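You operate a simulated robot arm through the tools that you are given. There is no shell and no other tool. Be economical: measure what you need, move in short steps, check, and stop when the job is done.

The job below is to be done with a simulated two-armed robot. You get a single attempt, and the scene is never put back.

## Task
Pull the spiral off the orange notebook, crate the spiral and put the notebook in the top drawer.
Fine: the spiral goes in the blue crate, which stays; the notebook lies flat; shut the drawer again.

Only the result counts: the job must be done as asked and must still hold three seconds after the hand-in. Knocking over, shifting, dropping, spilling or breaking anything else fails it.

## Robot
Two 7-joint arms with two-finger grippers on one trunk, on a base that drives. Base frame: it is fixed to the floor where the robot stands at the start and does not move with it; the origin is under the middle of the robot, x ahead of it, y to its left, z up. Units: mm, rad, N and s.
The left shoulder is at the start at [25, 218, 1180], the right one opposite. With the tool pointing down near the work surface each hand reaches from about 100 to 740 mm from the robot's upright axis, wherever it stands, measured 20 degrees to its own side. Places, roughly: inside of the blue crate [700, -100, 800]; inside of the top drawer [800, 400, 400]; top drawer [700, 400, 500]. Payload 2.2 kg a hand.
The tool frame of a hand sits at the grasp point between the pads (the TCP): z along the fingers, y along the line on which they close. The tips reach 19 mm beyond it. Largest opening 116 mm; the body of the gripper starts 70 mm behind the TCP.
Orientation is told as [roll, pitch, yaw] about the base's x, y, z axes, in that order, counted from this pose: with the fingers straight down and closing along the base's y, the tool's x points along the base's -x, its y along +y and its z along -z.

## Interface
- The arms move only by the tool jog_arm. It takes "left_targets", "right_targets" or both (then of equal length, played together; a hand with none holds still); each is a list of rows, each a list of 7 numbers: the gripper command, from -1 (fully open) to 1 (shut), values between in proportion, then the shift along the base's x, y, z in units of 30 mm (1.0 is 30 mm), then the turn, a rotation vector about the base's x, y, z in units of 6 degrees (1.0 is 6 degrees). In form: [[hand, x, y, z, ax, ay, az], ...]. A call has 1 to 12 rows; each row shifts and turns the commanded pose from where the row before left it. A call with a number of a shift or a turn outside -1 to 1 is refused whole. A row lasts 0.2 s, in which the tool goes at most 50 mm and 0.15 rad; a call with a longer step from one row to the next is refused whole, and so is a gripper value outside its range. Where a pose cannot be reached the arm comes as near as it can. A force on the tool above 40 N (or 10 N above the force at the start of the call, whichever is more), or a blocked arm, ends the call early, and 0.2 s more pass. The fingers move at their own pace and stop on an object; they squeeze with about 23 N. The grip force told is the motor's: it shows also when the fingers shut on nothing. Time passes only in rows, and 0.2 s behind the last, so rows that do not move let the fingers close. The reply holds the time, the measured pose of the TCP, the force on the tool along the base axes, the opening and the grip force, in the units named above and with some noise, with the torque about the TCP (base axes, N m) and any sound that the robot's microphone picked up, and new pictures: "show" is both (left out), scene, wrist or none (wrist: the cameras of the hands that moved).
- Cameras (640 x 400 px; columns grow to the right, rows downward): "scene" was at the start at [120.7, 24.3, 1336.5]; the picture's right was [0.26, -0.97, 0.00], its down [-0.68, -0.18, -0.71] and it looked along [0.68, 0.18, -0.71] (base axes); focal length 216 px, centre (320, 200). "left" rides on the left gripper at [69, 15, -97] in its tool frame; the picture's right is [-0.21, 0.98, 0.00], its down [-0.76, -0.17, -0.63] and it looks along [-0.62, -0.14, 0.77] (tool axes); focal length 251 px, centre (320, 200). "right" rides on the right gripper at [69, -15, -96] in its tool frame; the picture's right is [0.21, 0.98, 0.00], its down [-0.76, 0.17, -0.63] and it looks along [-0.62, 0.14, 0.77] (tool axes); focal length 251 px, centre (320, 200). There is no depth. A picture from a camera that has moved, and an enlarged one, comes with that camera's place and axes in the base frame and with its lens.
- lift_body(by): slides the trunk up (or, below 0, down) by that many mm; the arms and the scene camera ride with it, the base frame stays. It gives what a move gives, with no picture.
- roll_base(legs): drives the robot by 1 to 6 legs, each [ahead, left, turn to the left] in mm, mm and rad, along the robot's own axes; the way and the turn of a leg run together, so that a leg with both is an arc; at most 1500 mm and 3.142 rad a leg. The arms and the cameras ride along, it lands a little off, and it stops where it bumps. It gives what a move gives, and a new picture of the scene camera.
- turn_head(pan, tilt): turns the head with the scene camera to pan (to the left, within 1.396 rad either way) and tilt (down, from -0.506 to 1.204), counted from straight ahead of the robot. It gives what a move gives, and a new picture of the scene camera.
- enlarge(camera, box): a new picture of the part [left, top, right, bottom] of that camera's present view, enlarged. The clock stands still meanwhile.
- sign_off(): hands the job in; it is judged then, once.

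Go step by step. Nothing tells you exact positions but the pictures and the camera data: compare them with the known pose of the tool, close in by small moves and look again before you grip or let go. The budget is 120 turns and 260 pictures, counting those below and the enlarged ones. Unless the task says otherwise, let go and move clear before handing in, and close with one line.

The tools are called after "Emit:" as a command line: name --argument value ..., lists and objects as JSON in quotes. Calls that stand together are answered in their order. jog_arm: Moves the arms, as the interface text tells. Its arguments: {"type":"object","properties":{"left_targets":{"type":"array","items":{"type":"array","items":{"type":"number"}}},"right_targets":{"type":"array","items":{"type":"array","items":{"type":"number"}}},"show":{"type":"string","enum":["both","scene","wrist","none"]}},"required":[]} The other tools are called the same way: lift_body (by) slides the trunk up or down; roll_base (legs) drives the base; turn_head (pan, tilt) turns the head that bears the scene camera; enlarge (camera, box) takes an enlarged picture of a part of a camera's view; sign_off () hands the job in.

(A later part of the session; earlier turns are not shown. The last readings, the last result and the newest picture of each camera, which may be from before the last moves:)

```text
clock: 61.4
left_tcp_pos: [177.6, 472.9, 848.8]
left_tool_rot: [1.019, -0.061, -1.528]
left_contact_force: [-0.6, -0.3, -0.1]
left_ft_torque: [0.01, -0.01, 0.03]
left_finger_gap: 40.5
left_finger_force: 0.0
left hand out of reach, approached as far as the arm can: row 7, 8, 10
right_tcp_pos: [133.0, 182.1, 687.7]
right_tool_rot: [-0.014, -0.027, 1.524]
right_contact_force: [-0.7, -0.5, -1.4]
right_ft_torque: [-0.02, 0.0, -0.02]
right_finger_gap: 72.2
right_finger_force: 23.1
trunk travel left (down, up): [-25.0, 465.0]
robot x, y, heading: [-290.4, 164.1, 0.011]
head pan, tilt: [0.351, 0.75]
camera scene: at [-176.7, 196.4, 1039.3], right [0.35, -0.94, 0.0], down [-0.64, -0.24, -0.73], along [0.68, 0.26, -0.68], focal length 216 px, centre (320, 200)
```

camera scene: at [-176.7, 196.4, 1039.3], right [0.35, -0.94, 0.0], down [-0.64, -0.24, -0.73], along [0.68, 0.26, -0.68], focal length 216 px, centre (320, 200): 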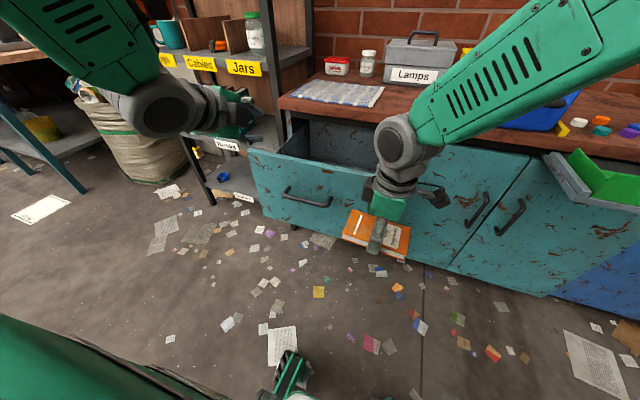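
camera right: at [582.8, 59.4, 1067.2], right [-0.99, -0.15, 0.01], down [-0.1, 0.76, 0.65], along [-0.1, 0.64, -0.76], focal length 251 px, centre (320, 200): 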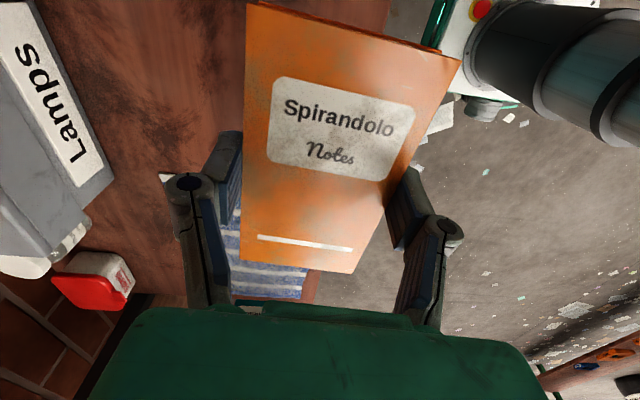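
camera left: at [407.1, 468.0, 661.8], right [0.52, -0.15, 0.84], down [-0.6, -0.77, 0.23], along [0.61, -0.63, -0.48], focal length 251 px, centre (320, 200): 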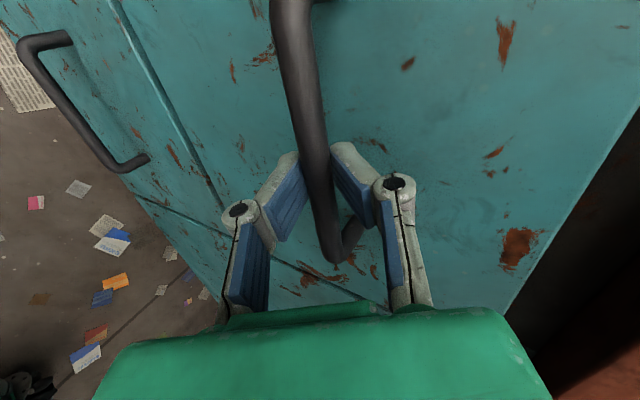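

The drawer stands open. I raise the trunk, then drive ahead and left so that the right hand with the notebook comes near the drawer.

Emit:
lift_body --by 200

Emit:
roll_base --legs '[[0, 100, 0], [150, 0, 0]]'

Emit:
jog_arm --right_targets '[[1, 0, 0, 0, 0, 0, 0], [1, 0, 0, 0, 0, 0, 0]]' --show "wrist"

```text
clock: 63.6
left_tcp_pos: [178.7, 474.8, 1048.9]
left_tool_rot: [1.019, -0.062, -1.527]
left_contact_force: [0.4, 0.7, -0.1]
left_ft_torque: [-0.02, -0.01, 0.01]
left_finger_gap: 40.5
left_finger_force: 0.0
right_tcp_pos: [134.0, 183.5, 886.1]
right_tool_rot: [-0.015, -0.026, 1.526]
right_contact_force: [0.2, 0.7, -2.3]
right_ft_torque: [0.01, 0.02, -0.02]
right_finger_gap: 72.5
right_finger_force: 22.7
trunk travel left (down, up): [-225.0, 265.0]
robot x, y, heading: [-292.9, 162.8, 0.011]
head pan, tilt: [0.351, 0.75]
```

```text
clock: 65.7
left_tcp_pos: [332.7, 544.7, 1056.0]
left_tool_rot: [1.023, -0.037, -1.53]
left_contact_force: [0.5, -2.2, 1.5]
left_ft_torque: [0.09, 0.08, 0.12]
left_finger_gap: 40.4
left_finger_force: 0.1
right_tcp_pos: [287.5, 255.8, 886.0]
right_tool_rot: [-0.01, -0.051, 1.519]
right_contact_force: [-1.7, 0.6, -2.7]
right_ft_torque: [0.0, -0.17, -0.03]
right_finger_gap: 72.5
right_finger_force: 23.1
trunk travel left (down, up): [-225.0, 265.0]
robot x, y, heading: [-140.3, 259.2, 0.005]
head pan, tilt: [0.351, 0.75]
camera scene: at [-22.6, 249.6, 1239.3], right [0.35, -0.94, -0.03], down [-0.64, -0.21, -0.74], along [0.68, 0.28, -0.68], focal length 216 px, centre (320, 200)
```

scene: 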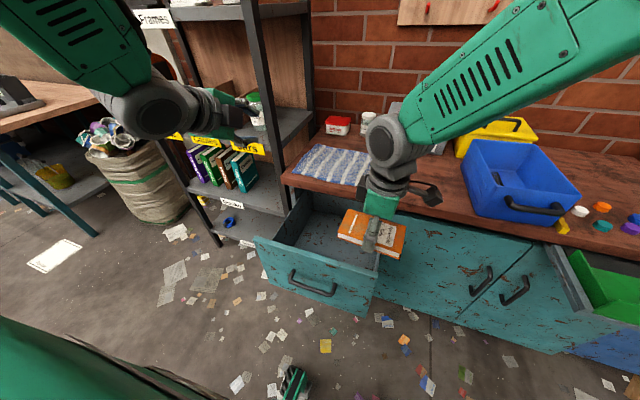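

```text
clock: 66.5
left_tcp_pos: [326.4, 530.2, 1059.1]
left_tool_rot: [1.032, -0.032, -1.537]
left_contact_force: [-0.6, -0.3, -0.2]
left_ft_torque: [0.06, 0.08, 0.03]
left_finger_gap: 40.9
left_finger_force: 0.0
right_tcp_pos: [281.3, 241.8, 890.1]
right_tool_rot: [-0.015, -0.049, 1.514]
right_contact_force: [-0.2, -1.1, -1.9]
right_ft_torque: [0.12, 0.05, -0.01]
right_finger_gap: 72.8
right_finger_force: 23.1
trunk travel left (down, up): [-225.0, 265.0]
robot x, y, heading: [-145.4, 242.4, 0.005]
head pan, tilt: [0.351, 0.75]
stopped in row 2 (right hand): the arm was blocked; the commanded pose is now the measured one
camera right: at [290.5, 166.9, 981.3], right [-0.99, -0.16, -0.03], down [-0.13, 0.73, 0.67], along [-0.09, 0.66, -0.75], focal length 251 px, centre (320, 200)
```

right: 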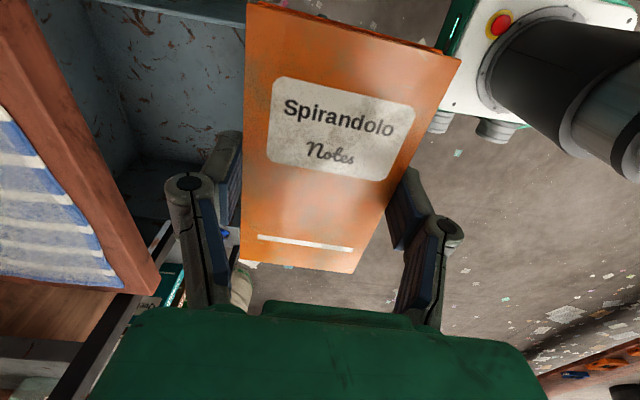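

The base settled; the notebook is still held level. I move the right hand over the drawer's interior and look down.

Emit:
jog_arm --right_targets '[[1, 0.7, 0.45, 0, 0, 0, 0], [1, 0.7, 0.45, 0, 0, 0, 0], [1, 0.7, 0.45, 0, 0, 0, 0], [1, 0.7, 0.45, 0, 0, 0, 0], [1, 0.7, 0.45, 0, 0, 0, 0], [1, 0.4, 0.25, 0, 0, 0, 0], [1, 0, 0, 0, 0, 0, 0]]' --show "both"

Emit:
enlarge --camera "scene" --box '[230, 140, 470, 330]'

```text
clock: 68.3
left_tcp_pos: [323.8, 554.1, 1054.9]
left_tool_rot: [1.033, -0.056, -1.539]
left_contact_force: [0.0, 0.7, -0.4]
left_ft_torque: [0.0, 0.01, -0.03]
left_finger_gap: 40.4
left_finger_force: 0.0
right_tcp_pos: [410.3, 325.1, 900.1]
right_tool_rot: [-0.018, -0.05, 1.484]
right_contact_force: [0.6, 0.4, -1.1]
right_ft_torque: [-0.02, 0.01, 0.03]
right_finger_gap: 72.7
right_finger_force: 22.4
trunk travel left (down, up): [-225.0, 265.0]
robot x, y, heading: [-141.4, 246.4, 0.006]
head pan, tilt: [0.351, 0.75]
stopped in row 7 (right hand): the arm was blocked; the commanded pose is now the measured one
camera scene: at [-23.9, 273.1, 1239.3], right [0.35, -0.94, 0.0], down [-0.64, -0.24, -0.73], along [0.68, 0.26, -0.68], focal length 216 px, centre (320, 200)
camera right: at [416.7, 248.8, 991.0], right [-0.99, -0.13, -0.03], down [-0.12, 0.74, 0.67], along [-0.06, 0.66, -0.75], focal length 251 px, centre (320, 200)
```

scene: 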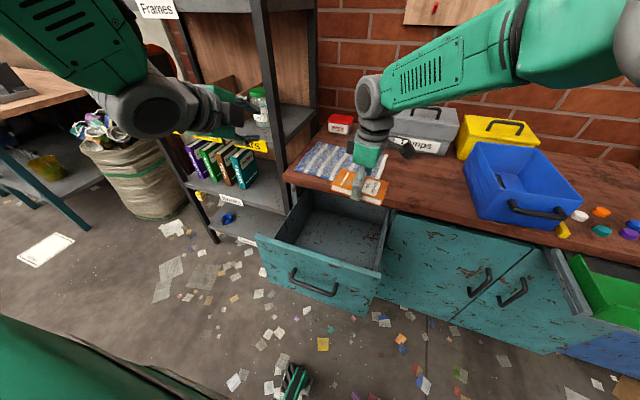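
right: 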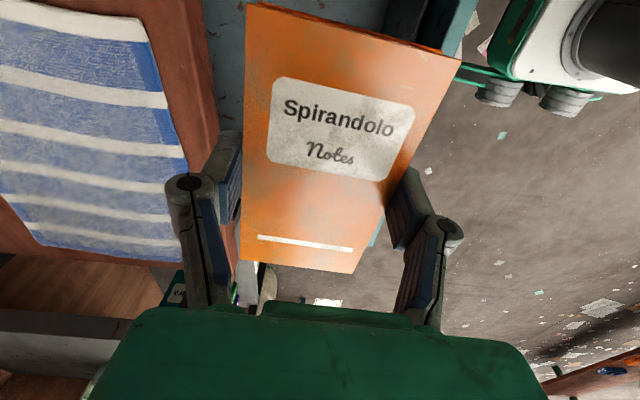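

```text
2.11 times, centred on (350, 235) of scene
camera zoom: at [-23.9, 273.1, 1239.3], right [0.35, -0.94, 0.0], down [-0.64, -0.24, -0.73], along [0.68, 0.26, -0.68], focal length 455 px, centre (257, 126)
```

zoom: 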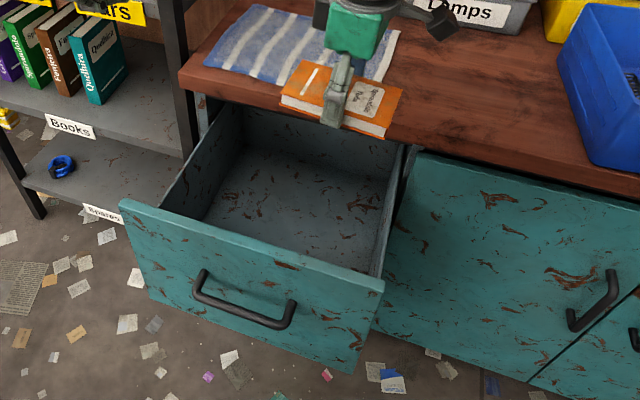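

The drawer interior spans about x 295–505, y 240–570 and is empty. I'll go a little closer with the base for a steeper arm, keeping the right hand at about (400, 370).

Emit:
roll_base --legs '[[60, 0, 0]]'

Emit:
jog_arm --right_targets '[[1, -0.6, 0.35, 0, 0, 0, 0], [1, -0.6, 0.35, 0, 0, 0, 0], [1, -0.6, 0.35, 0, 0, 0, 0], [1, -0.5, 0.35, 0, 0, 0, 0], [1, 0, 0, 0, 0, 0, 0]]' --left_targets '[[0.3, -0.6, 0, 0, 0, 0, 0], [0.3, -0.6, 0, 0, 0, 0, 0], [0.3, -0.6, 0, 0, 0, 0, 0], [0.3, -0.5, 0, 0, 0, 0, 0], [0.3, 0, 0, 0, 0, 0, 0]]' --show "scene"

```text
clock: 69.3
left_tcp_pos: [387.2, 564.1, 1052.6]
left_tool_rot: [1.033, -0.063, -1.536]
left_contact_force: [0.7, 0.5, 0.2]
left_ft_torque: [-0.03, -0.01, 0.0]
left_finger_gap: 40.3
left_finger_force: 0.1
right_tcp_pos: [470.2, 338.1, 896.2]
right_tool_rot: [-0.019, -0.034, 1.493]
right_contact_force: [-0.6, 0.9, -2.4]
right_ft_torque: [-0.07, -0.03, 0.0]
right_finger_gap: 72.5
right_finger_force: 22.8
trunk travel left (down, up): [-225.0, 265.0]
robot x, y, heading: [-79.6, 249.3, 0.008]
head pan, tilt: [0.351, 0.75]
camera scene: at [36.6, 292.2, 1238.7], right [0.35, -0.94, 0.01], down [-0.64, -0.25, -0.73], along [0.68, 0.25, -0.69], focal length 216 px, centre (320, 200)
```

scene: 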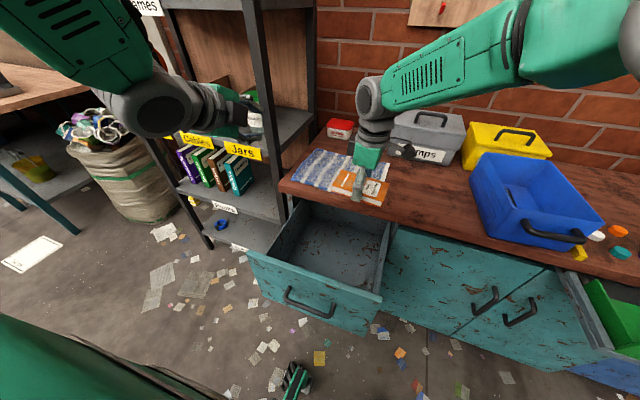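

```text
clock: 70.5
left_tcp_pos: [379.1, 551.6, 1058.1]
left_tool_rot: [1.038, -0.055, -1.537]
left_contact_force: [0.7, -1.3, 0.3]
left_ft_torque: [0.06, 0.02, 0.09]
left_finger_gap: 40.6
left_finger_force: 0.0
left hand out of reach, approached as far as the arm can: row 1, 2, 3, 4
right_tcp_pos: [404.5, 351.3, 892.8]
right_tool_rot: [0.004, -0.061, 1.457]
right_contact_force: [-0.1, -0.3, -1.1]
right_ft_torque: [0.04, 0.03, 0.02]
right_finger_gap: 72.2
right_finger_force: 22.6
trunk travel left (down, up): [-225.0, 265.0]
robot x, y, heading: [-83.3, 250.4, 0.011]
head pan, tilt: [0.351, 0.75]
camera scene: at [37.9, 267.2, 1239.6], right [0.26, -0.97, 0.0], down [-0.66, -0.18, -0.73], along [0.71, 0.19, -0.68], focal length 216 px, centre (320, 200)
```

scene: 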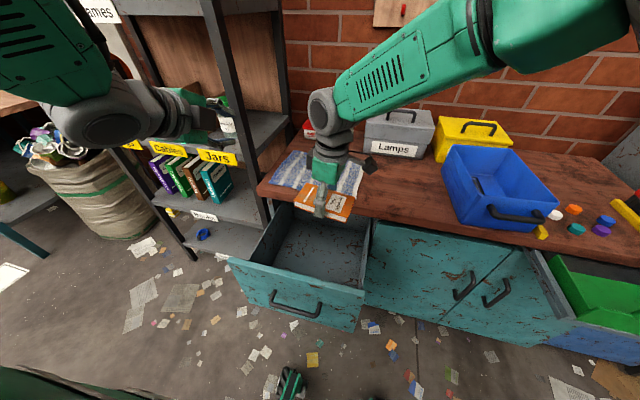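

The right hand is over the drawer at about (404, 351). I lower the trunk in a first step and look.

Emit:
lift_body --by -130

Emit:
jog_arm --right_targets '[[1, 0, 0.2, -0.5, 0, 0, 0], [1, 0, 0.2, -0.5, 0, 0, 0], [1, 0, 0, -0.5, 0, 0, 0], [1, 0, 0, 0, 0, 0, 0]]' --show "both"

```text
clock: 72.1
left_tcp_pos: [378.5, 559.5, 925.9]
left_tool_rot: [1.035, -0.058, -1.535]
left_contact_force: [-0.1, -0.2, -0.2]
left_ft_torque: [-0.02, 0.0, 0.0]
left_finger_gap: 40.6
left_finger_force: 0.1
right_tcp_pos: [407.1, 360.5, 772.4]
right_tool_rot: [-0.006, -0.073, 1.462]
right_contact_force: [0.2, -0.1, -0.3]
right_ft_torque: [-0.01, 0.0, -0.01]
right_finger_gap: 72.6
right_finger_force: 23.3
trunk travel left (down, up): [-95.0, 395.0]
robot x, y, heading: [-81.3, 248.2, 0.009]
head pan, tilt: [0.351, 0.75]
```

```text
clock: 73.1
left_tcp_pos: [380.0, 558.6, 926.3]
left_tool_rot: [1.036, -0.054, -1.535]
left_contact_force: [-0.8, -0.6, -0.5]
left_ft_torque: [0.02, 0.02, 0.02]
left_finger_gap: 40.6
left_finger_force: 0.1
right_tcp_pos: [404.2, 376.8, 726.7]
right_tool_rot: [-0.022, -0.055, 1.477]
right_contact_force: [1.6, -0.6, 0.0]
right_ft_torque: [0.05, 0.01, -0.05]
right_finger_gap: 72.6
right_finger_force: 23.0
trunk travel left (down, up): [-95.0, 395.0]
robot x, y, heading: [-81.0, 247.9, 0.002]
head pan, tilt: [0.351, 0.75]
camera scene: at [37.2, 271.9, 1108.5], right [0.26, -0.96, 0.0], down [-0.67, -0.18, -0.72], along [0.7, 0.19, -0.69], focal length 216 px, centre (320, 200)
camera right: at [409.1, 299.9, 817.9], right [-0.99, -0.12, -0.03], down [-0.11, 0.73, 0.67], along [-0.06, 0.67, -0.74], focal length 251 px, centre (320, 200)
```

scene: 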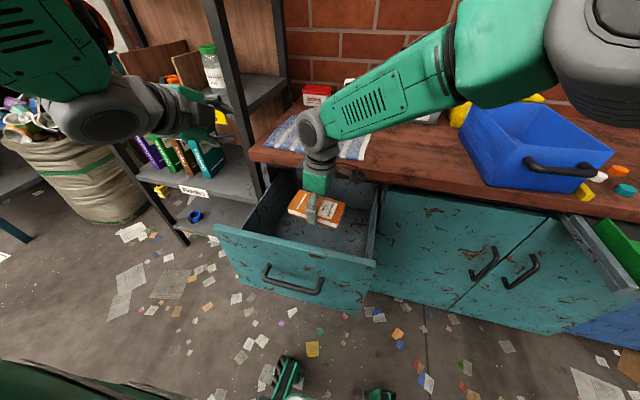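
right: 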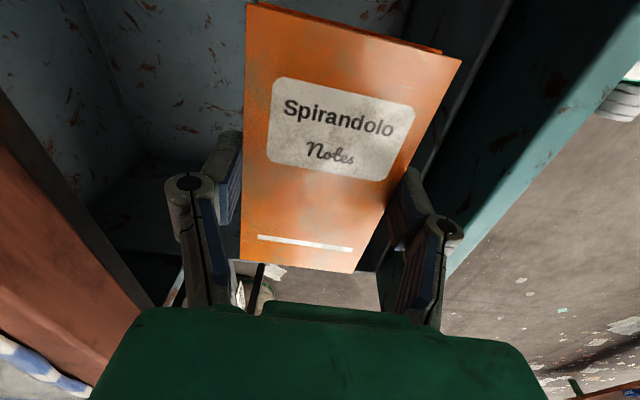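

The notebook is inside the drawer's outline. I lower it further with the arm only, so the forearm gets steeper over the drawer's side.

Emit:
jog_arm --right_targets '[[1, 0, 0, -0.8, 0, 0, 0], [1, 0, 0, -0.8, 0, 0, 0], [1, 0, 0, -0.8, 0, 0, 0], [1, 0, 0, -0.8, 0, 0, 0], [1, 0, 0, -0.8, 0, 0, 0], [1, 0, 0, -0.8, 0, 0, 0], [1, 0, 0, 0, 0, 0, 0]]' --show "both"

```text
clock: 74.7
left_tcp_pos: [379.6, 559.1, 926.3]
left_tool_rot: [1.037, -0.055, -1.535]
left_contact_force: [-0.2, -0.2, -0.8]
left_ft_torque: [0.02, -0.01, -0.01]
left_finger_gap: 40.5
left_finger_force: 0.0
right_tcp_pos: [394.9, 383.6, 580.1]
right_tool_rot: [-0.023, -0.047, 1.494]
right_contact_force: [-0.4, 0.8, -1.9]
right_ft_torque: [0.0, 0.0, 0.02]
right_finger_gap: 72.3
right_finger_force: 22.7
trunk travel left (down, up): [-95.0, 395.0]
robot x, y, heading: [-84.6, 250.0, 0.004]
head pan, tilt: [0.351, 0.75]
camera scene: at [37.2, 273.1, 1108.5], right [0.26, -0.96, 0.0], down [-0.67, -0.18, -0.72], along [0.7, 0.19, -0.69], focal length 216 px, centre (320, 200)
camera right: at [401.7, 308.1, 672.1], right [-0.99, -0.14, -0.03], down [-0.12, 0.74, 0.66], along [-0.07, 0.66, -0.75], focal length 251 px, centre (320, 200)
```

scene: 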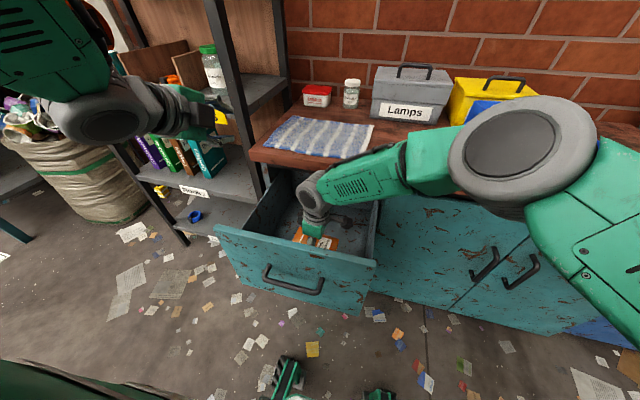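
right: 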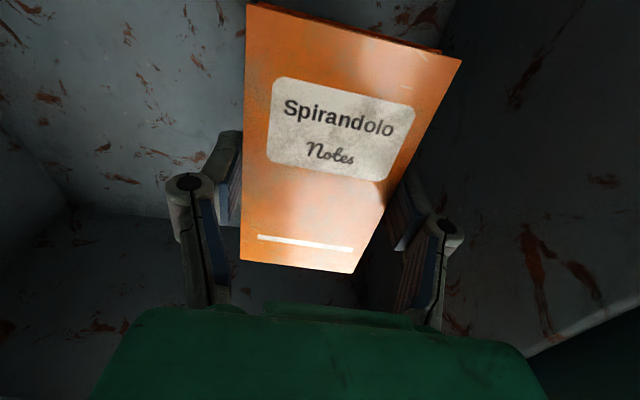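

Still clear inside the drawer. I keep lowering in smaller steps until contact with the drawer floor.

Emit:
jog_arm --right_targets '[[1, 0, 0, -0.7, 0, 0, 0], [1, 0, 0, -0.7, 0, 0, 0], [1, 0, 0, -0.7, 0, 0, 0], [1, 0, 0, -0.5, 0, 0, 0], [1, 0, 0, 0, 0, 0, 0]]' --show "both"

```text
clock: 75.9
left_tcp_pos: [378.7, 559.8, 925.5]
left_tool_rot: [1.037, -0.057, -1.537]
left_contact_force: [0.1, -0.3, 0.9]
left_ft_torque: [-0.01, 0.01, -0.02]
left_finger_gap: 40.7
left_finger_force: 0.1
right_tcp_pos: [394.1, 384.3, 501.7]
right_tool_rot: [-0.021, -0.047, 1.494]
right_contact_force: [-0.5, -0.2, -0.9]
right_ft_torque: [0.03, -0.03, -0.02]
right_finger_gap: 72.5
right_finger_force: 22.7
trunk travel left (down, up): [-95.0, 395.0]
robot x, y, heading: [-83.7, 248.6, 0.008]
head pan, tilt: [0.351, 0.75]
camera scene: at [37.3, 273.0, 1108.5], right [0.26, -0.96, 0.0], down [-0.67, -0.18, -0.72], along [0.7, 0.19, -0.69], focal length 216 px, centre (320, 200)
camera right: at [401.4, 308.4, 593.4], right [-0.99, -0.14, -0.03], down [-0.12, 0.74, 0.66], along [-0.07, 0.66, -0.75], focal length 251 px, centre (320, 200)
```

scene: 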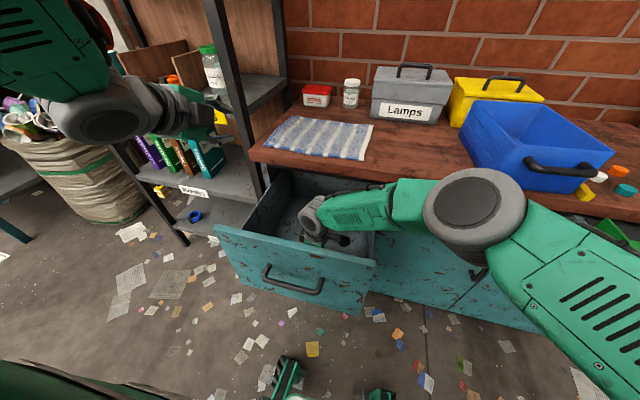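
right: 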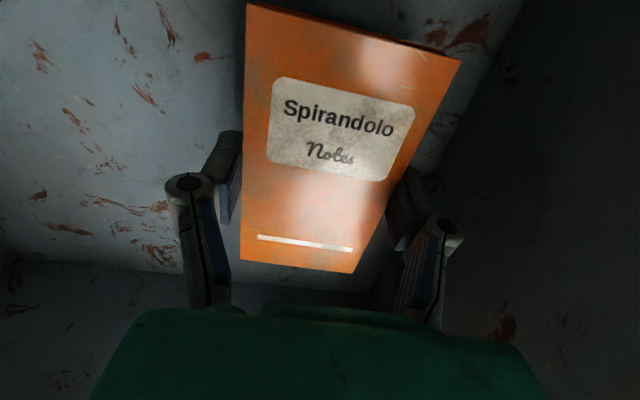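

The forearm is coming near the drawer's side wall, so I raise the trunk by 60 mm and let the arm reach down more steeply instead.

Emit:
lift_body --by 60

Emit:
jog_arm --right_targets '[[1, 0, 0, -0.6, 0, 0, 0], [1, 0, 0, -0.6, 0, 0, 0], [1, 0, 0, -0.6, 0, 0, 0], [1, 0, 0, -0.5, 0, 0, 0], [1, 0, 0, -0.4, 0, 0, 0], [1, 0, 0, 0, 0, 0, 0]]' --show "both"

```text
clock: 76.9
left_tcp_pos: [380.2, 559.7, 985.4]
left_tool_rot: [1.036, -0.056, -1.537]
left_contact_force: [0.6, -0.4, 0.3]
left_ft_torque: [-0.01, -0.05, 0.0]
left_finger_gap: 40.7
left_finger_force: 0.0
right_tcp_pos: [395.7, 384.7, 561.5]
right_tool_rot: [-0.02, -0.046, 1.494]
right_contact_force: [-0.3, 0.0, -1.3]
right_ft_torque: [0.0, 0.01, 0.01]
right_finger_gap: 72.4
right_finger_force: 23.1
trunk travel left (down, up): [-155.0, 335.0]
robot x, y, heading: [-81.5, 251.9, 0.009]
head pan, tilt: [0.351, 0.75]
```

```text
clock: 78.3
left_tcp_pos: [378.7, 559.9, 986.3]
left_tool_rot: [1.036, -0.057, -1.535]
left_contact_force: [-0.6, 0.5, 0.0]
left_ft_torque: [0.0, 0.02, 0.01]
left_finger_gap: 40.6
left_finger_force: 0.1
right_tcp_pos: [399.0, 380.4, 479.5]
right_tool_rot: [-0.023, -0.044, 1.489]
right_contact_force: [0.5, -0.2, -0.7]
right_ft_torque: [-0.05, 0.0, -0.02]
right_finger_gap: 72.2
right_finger_force: 22.5
trunk travel left (down, up): [-155.0, 335.0]
robot x, y, heading: [-81.0, 248.6, 0.002]
head pan, tilt: [0.351, 0.75]
camera scene: at [37.5, 273.2, 1168.6], right [0.26, -0.96, 0.0], down [-0.67, -0.18, -0.72], along [0.7, 0.19, -0.69], focal length 216 px, centre (320, 200)
camera right: at [403.9, 304.9, 572.3], right [-0.99, -0.13, -0.03], down [-0.12, 0.74, 0.66], along [-0.06, 0.66, -0.75], focal length 251 px, centre (320, 200)
```

scene: 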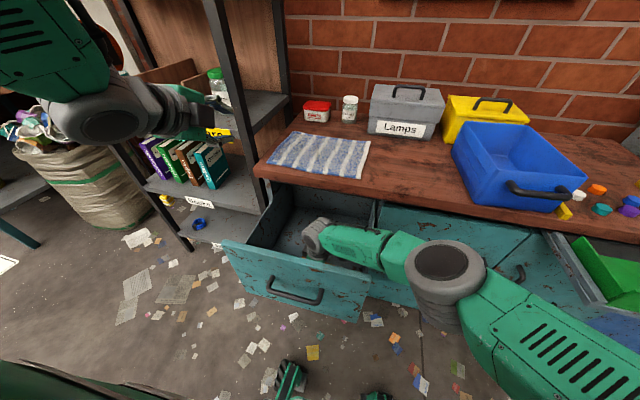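
right: 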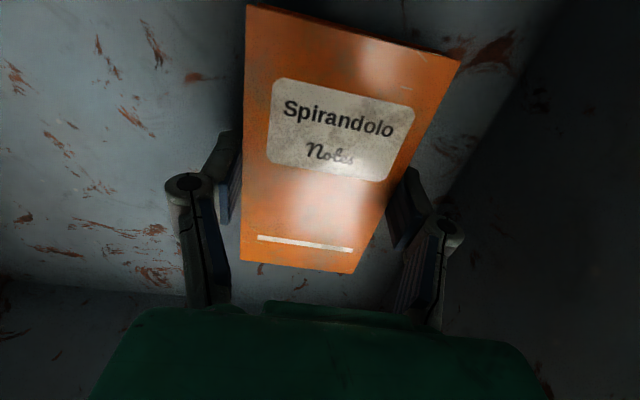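

Emit:
enlarge --camera "scene" --box '[220, 170, 480, 330]'

Emit:
jog_arm --right_targets '[[1, 0, 0, -0.17, 0, 0, 0], [1, 0, 0, -0.17, 0, 0, 0], [1, 0, 0, 0, 0, 0, 0]]' --show "wrist"

```text
2.46 times, centred on (350, 250) of scene
camera zoom: at [37.5, 273.2, 1168.6], right [0.26, -0.96, 0.0], down [-0.67, -0.18, -0.72], along [0.7, 0.19, -0.69], focal length 532 px, centre (246, 77)
```

zoom: 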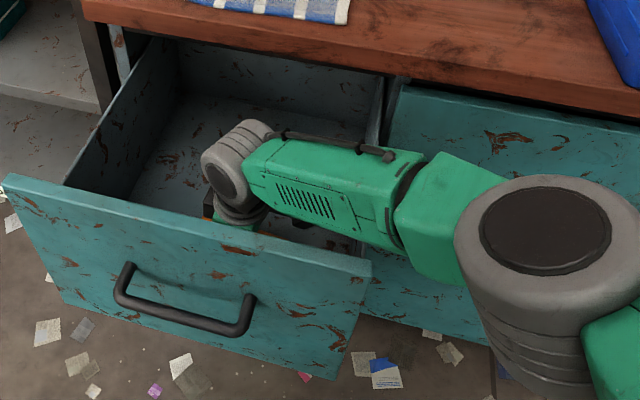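

```text
clock: 79.1
left_tcp_pos: [379.4, 560.0, 986.4]
left_tool_rot: [1.036, -0.055, -1.536]
left_contact_force: [-0.1, -0.5, 0.1]
left_ft_torque: [0.03, 0.0, 0.03]
left_finger_gap: 40.8
left_finger_force: 0.2
right_tcp_pos: [404.4, 365.2, 466.2]
right_tool_rot: [-0.023, -0.033, 1.474]
right_contact_force: [-1.8, 0.2, 3.8]
right_ft_torque: [-0.32, 0.24, -0.06]
right_finger_gap: 72.4
right_finger_force: 22.7
trunk travel left (down, up): [-155.0, 335.0]
robot x, y, heading: [-83.9, 248.5, 0.012]
head pan, tilt: [0.351, 0.75]
camera right: at [408.9, 292.4, 559.0], right [-0.99, -0.12, -0.03], down [-0.11, 0.75, 0.65], along [-0.05, 0.65, -0.76], focal length 251 px, centre (320, 200)
```

right: 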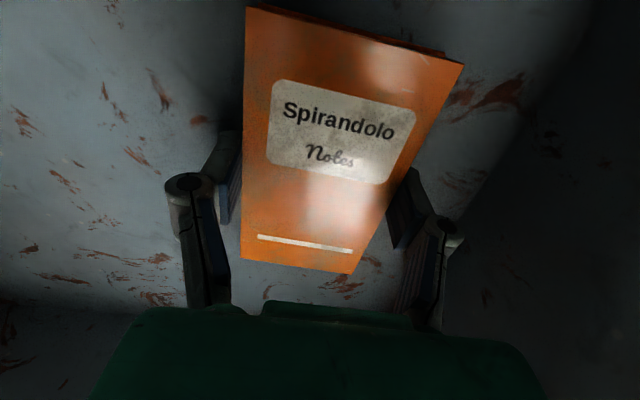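

The notebook touches the drawer floor (z force rises, z about 466). I release it.

Emit:
jog_arm --right_targets '[[1, 0, 0, -0.05, 0, 0, 0], [-0.6, 0, 0, 0, 0, 0, 0], [-0.6, 0, 0, 0, 0, 0, 0], [-0.6, 0, 0, 0.3, 0, 0, 0], [-0.6, 0, 0, 0.8, 0, 0, 0], [-0.6, 0, 0, 0, 0, 0, 0]]' --show "both"

```text
clock: 79.5
left_tcp_pos: [377.6, 559.7, 987.9]
left_tool_rot: [1.041, -0.061, -1.534]
left_contact_force: [-0.2, 0.0, 0.5]
left_ft_torque: [-0.03, 0.03, 0.0]
left_finger_gap: 40.4
left_finger_force: 0.1
right_tcp_pos: [404.1, 365.5, 465.5]
right_tool_rot: [-0.022, -0.038, 1.471]
right_contact_force: [-0.5, 3.1, 24.3]
right_ft_torque: [-0.54, 1.09, -0.08]
right_finger_gap: 72.6
right_finger_force: 23.1
trunk travel left (down, up): [-155.0, 335.0]
robot x, y, heading: [-81.3, 250.9, 0.008]
head pan, tilt: [0.351, 0.75]
stopped in row 1 (right hand): the force on the tool passed its limit at 46 N (the readings are from after the stop); the commanded pose is now the measured one
camera scene: at [35.7, 274.5, 1169.7], right [0.27, -0.96, 0.0], down [-0.66, -0.19, -0.73], along [0.7, 0.2, -0.68], focal length 216 px, centre (320, 200)
camera right: at [408.3, 290.6, 557.0], right [-0.99, -0.12, -0.03], down [-0.11, 0.75, 0.66], along [-0.05, 0.65, -0.75], focal length 251 px, centre (320, 200)
```

scene: 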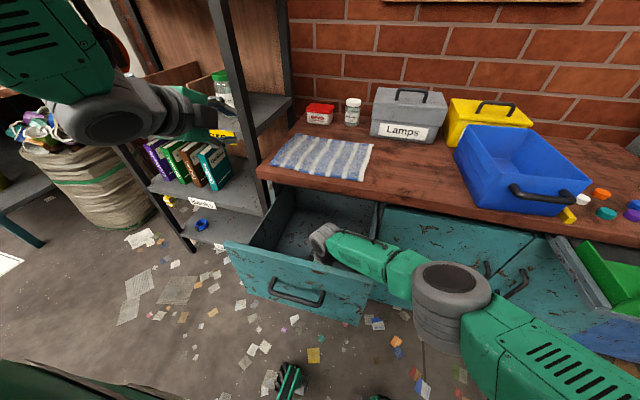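
right: 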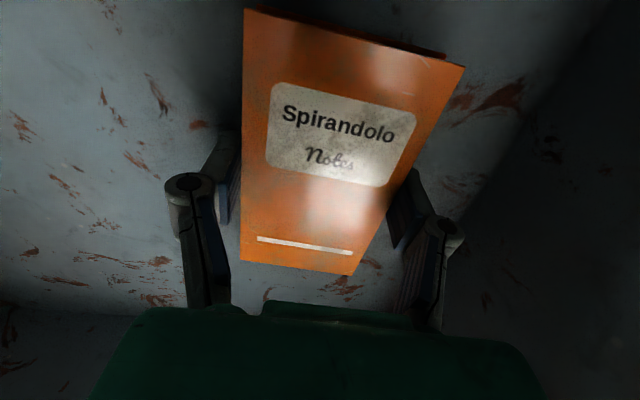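

Firm floor contact, so the notebook is down. I open the fingers without moving, then rise.

Emit:
jog_arm --right_targets '[[0, 0, 0, 0.02, 0, 0, 0], [-0.6, 0, 0, 0.02, 0, 0, 0], [-0.6, 0, 0, 0.1, 0, 0, 0], [-0.6, 0, 0, 0.4, 0, 0, 0], [-0.6, 0, 0, 0.6, 0, 0, 0], [-0.6, 0, 0, 0, 0, 0, 0]]' --show "both"

```text
clock: 80.9
left_tcp_pos: [378.2, 559.7, 987.1]
left_tool_rot: [1.04, -0.058, -1.536]
left_contact_force: [0.1, 0.1, 0.1]
left_ft_torque: [0.0, 0.0, 0.05]
left_finger_gap: 40.6
left_finger_force: 0.0
right_tcp_pos: [403.6, 363.4, 497.3]
right_tool_rot: [-0.022, -0.034, 1.472]
right_contact_force: [-0.1, -0.3, -0.3]
right_ft_torque: [0.0, 0.0, 0.02]
right_finger_gap: 92.6
right_finger_force: 0.0
trunk travel left (down, up): [-155.0, 335.0]
robot x, y, heading: [-82.3, 250.6, 0.007]
head pan, tilt: [0.351, 0.75]
camera scene: at [38.3, 274.0, 1169.4], right [0.27, -0.96, 0.0], down [-0.66, -0.19, -0.73], along [0.7, 0.2, -0.68], focal length 216 px, centre (320, 200)
camera right: at [408.6, 289.9, 589.6], right [-0.99, -0.12, -0.03], down [-0.11, 0.75, 0.65], along [-0.05, 0.65, -0.76], focal length 251 px, centre (320, 200)
```

scene: 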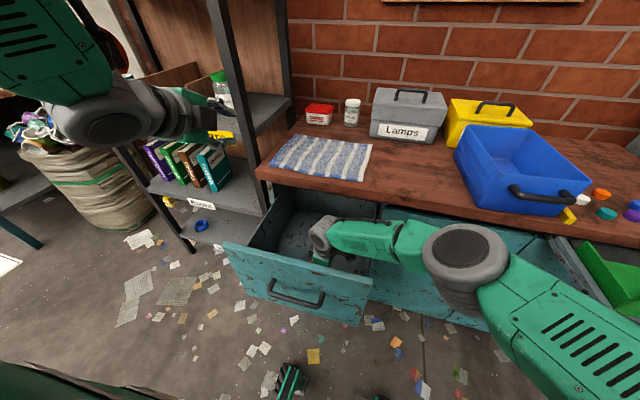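
right: 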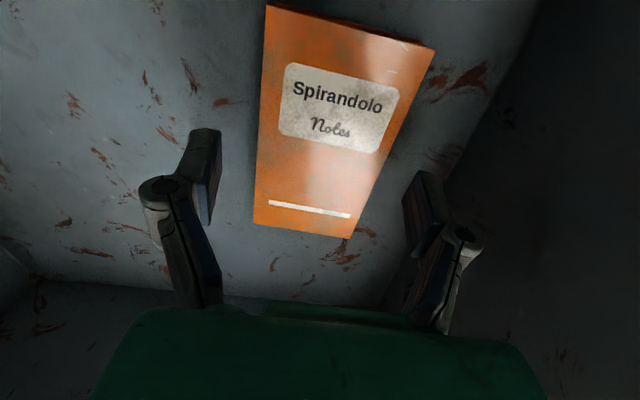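

The notebook lies flat on the drawer floor. I raise the right hand straight out of the drawer.

Emit:
jog_arm --right_targets '[[-0.6, 0, 0, 0.9, 0, 0, 0], [-0.6, 0, 0, 0.9, 0, 0, 0], [-0.6, 0, 0, 0.9, 0, 0, 0], [-0.6, 0, 0, 0.9, 0, 0, 0], [-0.6, 0, 0, 0.9, 0, 0, 0], [-0.6, 0, 0, 0.9, 0, 0, 0], [-0.6, 0, 0, 0.9, 0, 0, 0], [-0.6, 0, 0, 0.9, 0, 0, 0], [-0.6, 0, 0, 0.9, 0, 0, 0], [-0.6, 0, 0, 0.9, 0, 0, 0], [-0.6, 0, 0, 0.9, 0, 0, 0], [-0.6, 0, 0, 0.9, 0, 0, 0]]' --show "scene"

```text
clock: 83.5
left_tcp_pos: [378.0, 559.6, 988.1]
left_tool_rot: [1.041, -0.057, -1.538]
left_contact_force: [0.1, 0.7, -0.6]
left_ft_torque: [-0.02, -0.02, 0.01]
left_finger_gap: 40.8
left_finger_force: 0.2
right_tcp_pos: [408.4, 354.6, 815.8]
right_tool_rot: [-0.001, -0.044, 1.443]
right_contact_force: [-0.1, -0.4, 0.0]
right_ft_torque: [0.02, -0.02, 0.0]
right_finger_gap: 93.0
right_finger_force: 0.0
trunk travel left (down, up): [-155.0, 335.0]
robot x, y, heading: [-81.1, 247.5, 0.004]
head pan, tilt: [0.351, 0.75]
camera scene: at [37.7, 273.6, 1169.6], right [0.27, -0.96, 0.0], down [-0.66, -0.18, -0.73], along [0.7, 0.2, -0.68], focal length 216 px, centre (320, 200)
```

scene: 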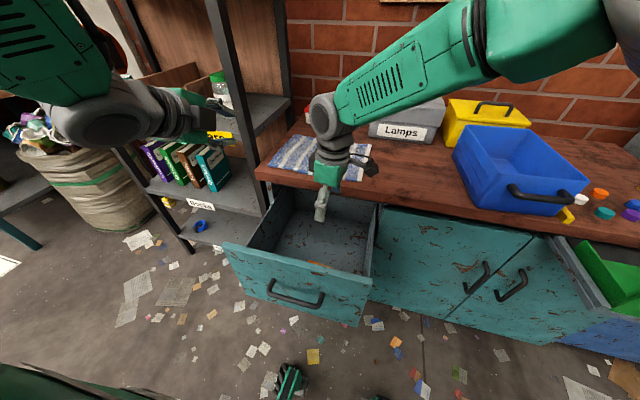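

Now the right hand goes back to its side, and I drive back so the left hand can go in front of the drawer face to push it shut.

Emit:
jog_arm --right_targets '[[-0.6, -0.6, -0.9, 0.5, 0, 0, -1], [-0.6, -0.6, -0.9, 0.5, 0, 0, -1], [-0.6, -0.6, -0.9, 0.5, 0, 0, -1], [0, -0.6, -0.9, 0.3, 0, 0, -1], [0, -0.6, -0.9, 0, 0, 0, -1], [0, -0.6, -0.9, 0, 0, 0, -1], [0, -0.3, -0.9, 0, 0, 0, -1], [0, 0, -0.9, 0, 0, 0, -1], [0, 0, -0.9, 0, 0, 0, -1]]' --show "none"

Emit:
roll_base --legs '[[-200, 0, 0]]'

Emit:
lift_body --by -130

```text
clock: 85.5
left_tcp_pos: [378.9, 558.0, 988.3]
left_tool_rot: [1.04, -0.054, -1.536]
left_contact_force: [-0.7, 0.2, -0.4]
left_ft_torque: [0.0, -0.02, -0.01]
left_finger_gap: 40.6
left_finger_force: 0.1
right_tcp_pos: [285.4, 121.2, 875.6]
right_tool_rot: [-0.022, -0.035, 0.528]
right_contact_force: [-0.4, -0.5, -0.3]
right_ft_torque: [0.01, 0.0, 0.01]
right_finger_gap: 58.0
right_finger_force: 0.1
trunk travel left (down, up): [-155.0, 335.0]
robot x, y, heading: [-80.4, 253.5, 0.011]
head pan, tilt: [0.351, 0.75]
```

```text
clock: 87.1
left_tcp_pos: [173.1, 558.0, 988.2]
left_tool_rot: [1.039, -0.055, -1.533]
left_contact_force: [-0.2, 0.5, 0.1]
left_ft_torque: [0.02, 0.0, 0.02]
left_finger_gap: 40.5
left_finger_force: 0.0
right_tcp_pos: [80.1, 119.8, 875.1]
right_tool_rot: [-0.025, -0.036, 0.53]
right_contact_force: [-0.7, 0.4, -0.3]
right_ft_torque: [0.01, 0.0, -0.01]
right_finger_gap: 57.9
right_finger_force: 0.1
trunk travel left (down, up): [-155.0, 335.0]
robot x, y, heading: [-287.9, 246.7, 0.009]
head pan, tilt: [0.351, 0.75]
camera scene: at [-167.6, 270.4, 1169.2], right [0.27, -0.96, 0.0], down [-0.66, -0.18, -0.73], along [0.7, 0.2, -0.69], focal length 216 px, centre (320, 200)
```

scene: 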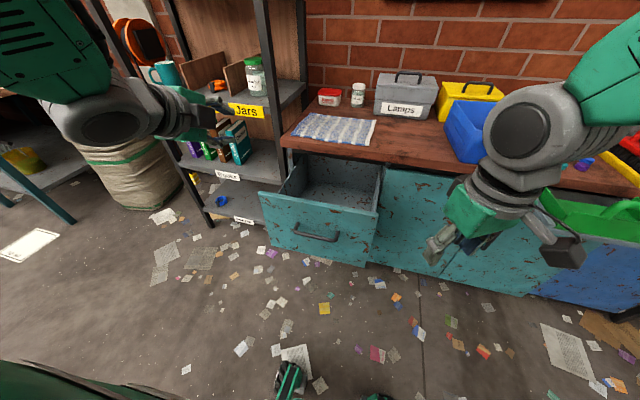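

```text
clock: 88.7
left_tcp_pos: [172.4, 558.6, 857.8]
left_tool_rot: [1.041, -0.057, -1.533]
left_contact_force: [0.0, 0.1, 0.3]
left_ft_torque: [0.02, -0.03, 0.02]
left_finger_gap: 41.0
left_finger_force: 0.1
right_tcp_pos: [79.8, 120.7, 746.3]
right_tool_rot: [-0.025, -0.037, 0.53]
right_contact_force: [0.0, 0.2, 1.4]
right_ft_torque: [0.01, 0.01, -0.02]
right_finger_gap: 57.8
right_finger_force: 0.1
trunk travel left (down, up): [-25.0, 465.0]
robot x, y, heading: [-286.3, 248.4, 0.011]
head pan, tilt: [0.351, 0.75]
```

I bring the closed left fingers in front of the drawer face, above the handle.

Emit:
jog_arm --left_targets '[[1, 0, -0.66, -0.8, 0, 0, 0], [1, 0, -0.66, -0.8, 0, 0, 0], [1, 0, -0.66, -0.8, 0, 0, 0], [1, 0, -0.66, -0.8, 0, 0, 0], [1, 0.2, -0.66, -0.8, 0, 0, 0], [1, 0.2, -0.66, -0.8, 0, 0, 0], [1, 0.2, -0.66, -0.8, 0, 0, 0], [1, 0.2, -0.66, -0.8, 0, 0, 0], [1, 0, 0, 0, 0, 0, 0]]' --show "both"

```text
clock: 90.7
left_tcp_pos: [218.9, 412.2, 680.5]
left_tool_rot: [1.043, -0.119, -1.478]
left_contact_force: [0.3, 0.3, 1.0]
left_ft_torque: [0.0, -0.02, -0.02]
left_finger_gap: 0.0
left_finger_force: 22.5
left hand out of reach, approached as far as the arm can: row 1, 2
right_tcp_pos: [78.9, 119.9, 746.0]
right_tool_rot: [-0.024, -0.037, 0.53]
right_contact_force: [0.6, 0.1, 0.3]
right_ft_torque: [0.01, 0.0, 0.0]
right_finger_gap: 58.0
right_finger_force: 0.0
trunk travel left (down, up): [-25.0, 465.0]
robot x, y, heading: [-288.7, 248.4, 0.007]
head pan, tilt: [0.351, 0.75]
camera scene: at [-168.9, 276.9, 1039.3], right [0.35, -0.94, 0.0], down [-0.64, -0.24, -0.73], along [0.68, 0.26, -0.68], focal length 216 px, centre (320, 200)
camera left: at [136.2, 479.6, 732.7], right [0.5, -0.07, 0.86], down [-0.56, -0.79, 0.26], along [0.66, -0.62, -0.43], focal length 251 px, centre (320, 200)
```

scene: 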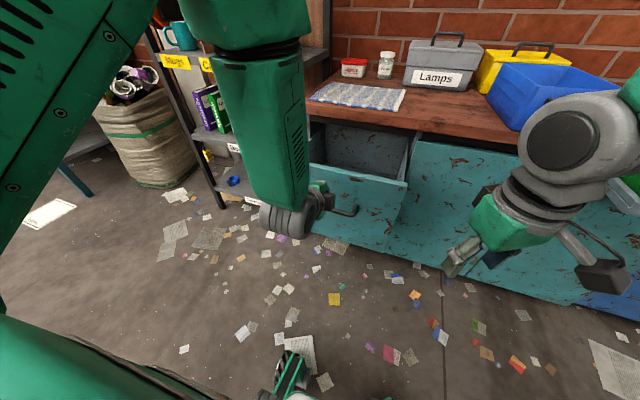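
left: 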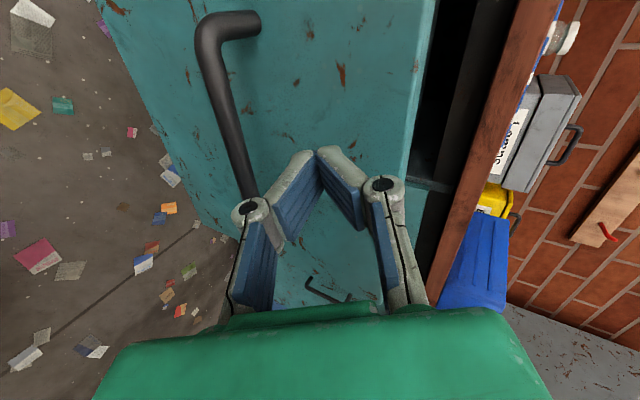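

The closed fingers point at the face above the handle. I lower 25 mm, then drive forward 200 mm to push.

Emit:
jog_arm --left_targets '[[1, 0, 0, -0.4, 0, 0, 0], [1, 0, 0, -0.4, 0, 0, 0], [1, 0, 0, 0, 0, 0, 0]]' --show "none"

Emit:
roll_base --legs '[[200, 0, 0]]'

Emit:
enlarge --camera "left" --box '[0, 0, 640, 400]'

```text
clock: 91.5
left_tcp_pos: [216.2, 410.1, 652.2]
left_tool_rot: [1.039, -0.1, -1.49]
left_contact_force: [-0.3, -0.2, -0.8]
left_ft_torque: [0.02, 0.04, 0.0]
left_finger_gap: 0.1
left_finger_force: 22.5
right_tcp_pos: [79.0, 119.5, 747.2]
right_tool_rot: [-0.023, -0.037, 0.532]
right_contact_force: [0.6, 1.4, 0.3]
right_ft_torque: [0.01, 0.01, 0.01]
right_finger_gap: 57.9
right_finger_force: 0.0
trunk travel left (down, up): [-25.0, 465.0]
robot x, y, heading: [-287.2, 248.4, 0.011]
head pan, tilt: [0.351, 0.75]
```

```text
clock: 93.1
left_tcp_pos: [416.1, 413.3, 648.6]
left_tool_rot: [1.032, -0.097, -1.485]
left_contact_force: [0.6, -0.7, -0.3]
left_ft_torque: [0.03, 0.04, 0.03]
left_finger_gap: 0.0
left_finger_force: 23.0
right_tcp_pos: [282.1, 122.5, 744.5]
right_tool_rot: [-0.023, -0.037, 0.535]
right_contact_force: [-0.5, 0.0, -0.3]
right_ft_torque: [0.01, 0.03, 0.0]
right_finger_gap: 58.1
right_finger_force: 0.1
trunk travel left (down, up): [-25.0, 465.0]
robot x, y, heading: [-85.4, 251.9, 0.012]
head pan, tilt: [0.351, 0.75]
camera scene: at [32.7, 278.8, 1039.1], right [0.35, -0.94, 0.0], down [-0.64, -0.24, -0.73], along [0.68, 0.26, -0.68], focal length 216 px, centre (320, 200)
```

scene: 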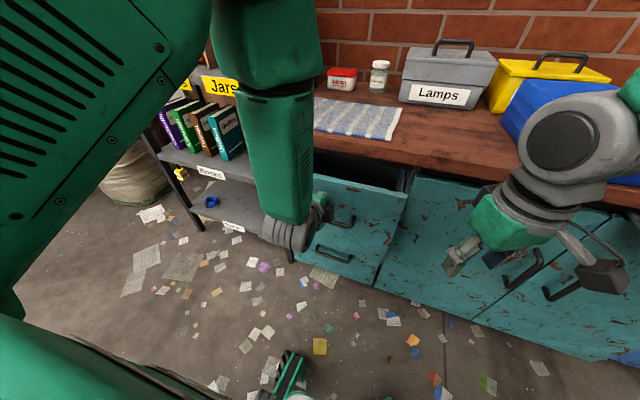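

```text
1.00 times, centred on (320, 200) of left (not enlarged: the box is as wide or as high as the picture)
camera zoom: at [334.9, 480.3, 702.1], right [0.51, -0.09, 0.85], down [-0.56, -0.79, 0.25], along [0.65, -0.61, -0.45], focal length 251 px, centre (320, 200)
```

zoom: 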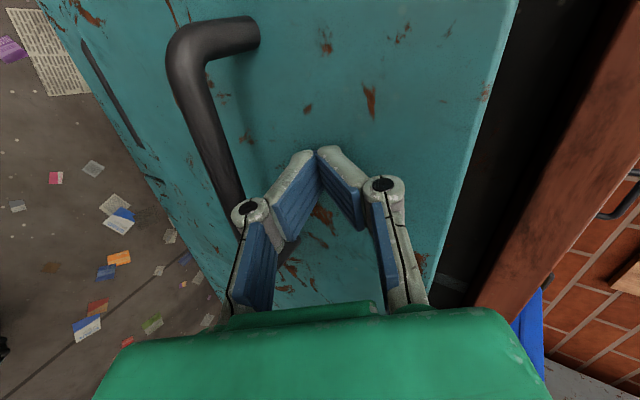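

The drawer is closing; roughly 85–90 mm remain. I drive on.

Emit:
roll_base --legs '[[75, 0, 0]]'

Emit:
enlarge --camera "left" --box '[0, 0, 640, 400]'

Emit:
enlarge --camera "scene" --box '[260, 110, 460, 300]'

```text
clock: 94.1
left_tcp_pos: [490.4, 416.5, 647.6]
left_tool_rot: [1.03, -0.102, -1.482]
left_contact_force: [-0.3, -0.6, -1.0]
left_ft_torque: [-0.03, 0.0, 0.01]
left_finger_gap: 0.0
left_finger_force: 23.1
right_tcp_pos: [354.0, 122.9, 745.6]
right_tool_rot: [-0.025, -0.036, 0.533]
right_contact_force: [-1.1, -0.3, 0.2]
right_ft_torque: [0.01, -0.02, -0.02]
right_finger_gap: 58.1
right_finger_force: 0.0
trunk travel left (down, up): [-25.0, 465.0]
robot x, y, heading: [-8.9, 252.8, 0.01]
head pan, tilt: [0.351, 0.75]
camera scene: at [107.8, 279.9, 1039.1], right [0.35, -0.94, 0.0], down [-0.64, -0.24, -0.73], along [0.68, 0.26, -0.69], focal length 216 px, centre (320, 200)
```

scene: 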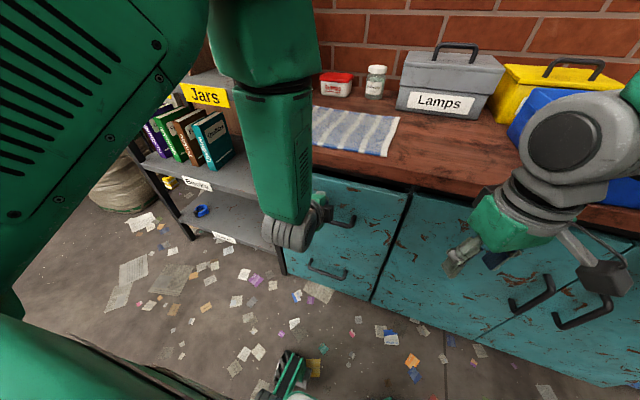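

```text
1.00 times, centred on (320, 200) of left (not enlarged: the box is as wide or as high as the picture)
camera zoom: at [408.7, 482.3, 702.5], right [0.51, -0.08, 0.86], down [-0.56, -0.79, 0.26], along [0.65, -0.61, -0.45], focal length 251 px, centre (320, 200)
```

zoom: 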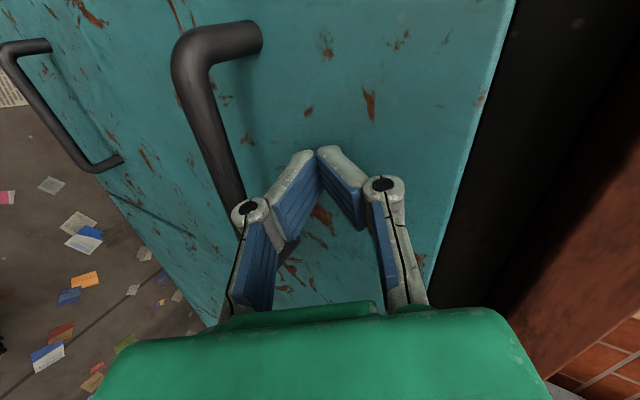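

```text
2.11 times, centred on (360, 205) of scene
camera zoom: at [107.8, 279.9, 1039.1], right [0.35, -0.94, 0.0], down [-0.64, -0.24, -0.73], along [0.68, 0.26, -0.69], focal length 455 px, centre (236, 190)
```

zoom: 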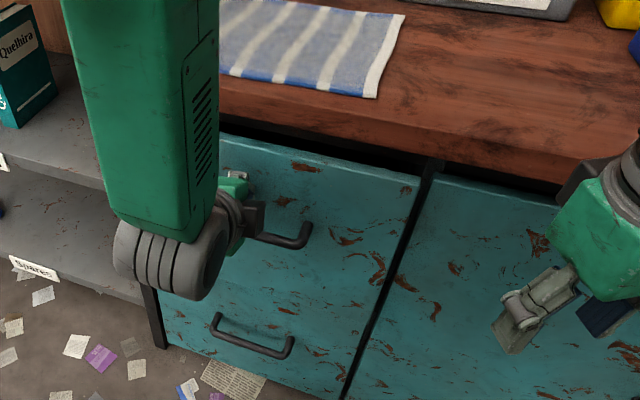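

Nearly shut; I push the last bit with the arm in small steps until the force rises.

Emit:
jog_arm --left_targets '[[1, 0.2, 0, 0, 0, 0, 0], [1, 0.2, 0, 0, 0, 0, 0], [1, 0.2, 0, 0, 0, 0, 0], [1, 0.2, 0, 0, 0, 0, 0], [1, 0.15, 0, 0, 0, 0, 0], [1, 0.15, 0, 0, 0, 0, 0], [1, 0.15, 0, 0, 0, 0, 0]]' --show "wrist"

Emit:
enlarge --camera "scene" --box '[260, 110, 460, 300]'

```text
clock: 95.1
left_tcp_pos: [510.2, 424.3, 653.9]
left_tool_rot: [1.014, -0.148, -1.439]
left_contact_force: [-9.1, -1.5, 2.5]
left_ft_torque: [-0.01, -0.03, -0.15]
left_finger_gap: 0.0
left_finger_force: 22.9
right_tcp_pos: [350.1, 122.5, 747.8]
right_tool_rot: [-0.026, -0.041, 0.532]
right_contact_force: [-0.1, 0.2, -0.9]
right_ft_torque: [0.02, 0.01, -0.03]
right_finger_gap: 58.0
right_finger_force: 0.0
trunk travel left (down, up): [-25.0, 465.0]
robot x, y, heading: [-9.4, 250.8, 0.011]
head pan, tilt: [0.351, 0.75]
stopped in row 5 (left hand): the force on the tool passed its limit at 46 N (the readings are from after the stop); the commanded pose is now the measured one
camera left: at [426.1, 489.9, 705.2], right [0.52, -0.02, 0.85], down [-0.53, -0.79, 0.3], along [0.67, -0.61, -0.43], focal length 251 px, centre (320, 200)
```

left: 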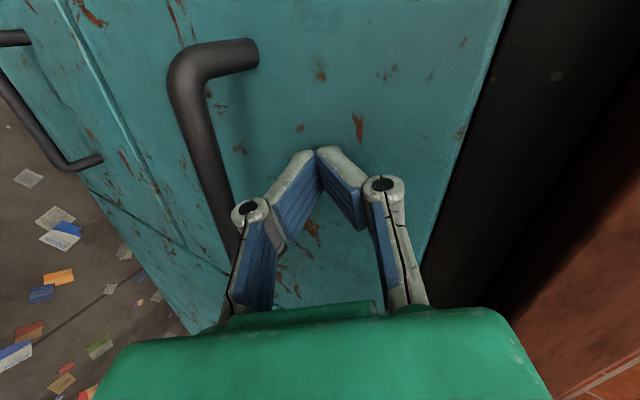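

```text
2.11 times, centred on (360, 205) of scene
camera zoom: at [105.5, 278.7, 1039.4], right [0.35, -0.94, 0.0], down [-0.64, -0.24, -0.73], along [0.68, 0.26, -0.68], focal length 455 px, centre (236, 190)
```

zoom: 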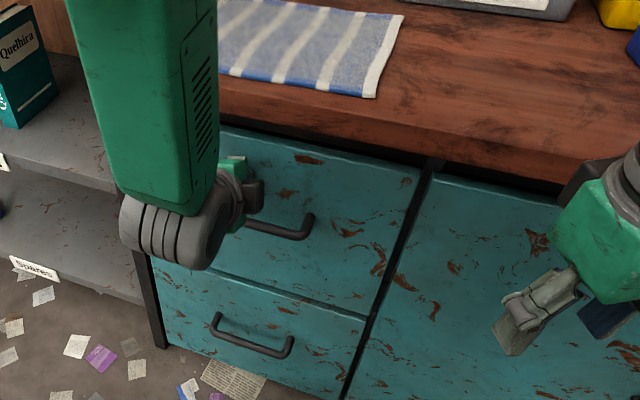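

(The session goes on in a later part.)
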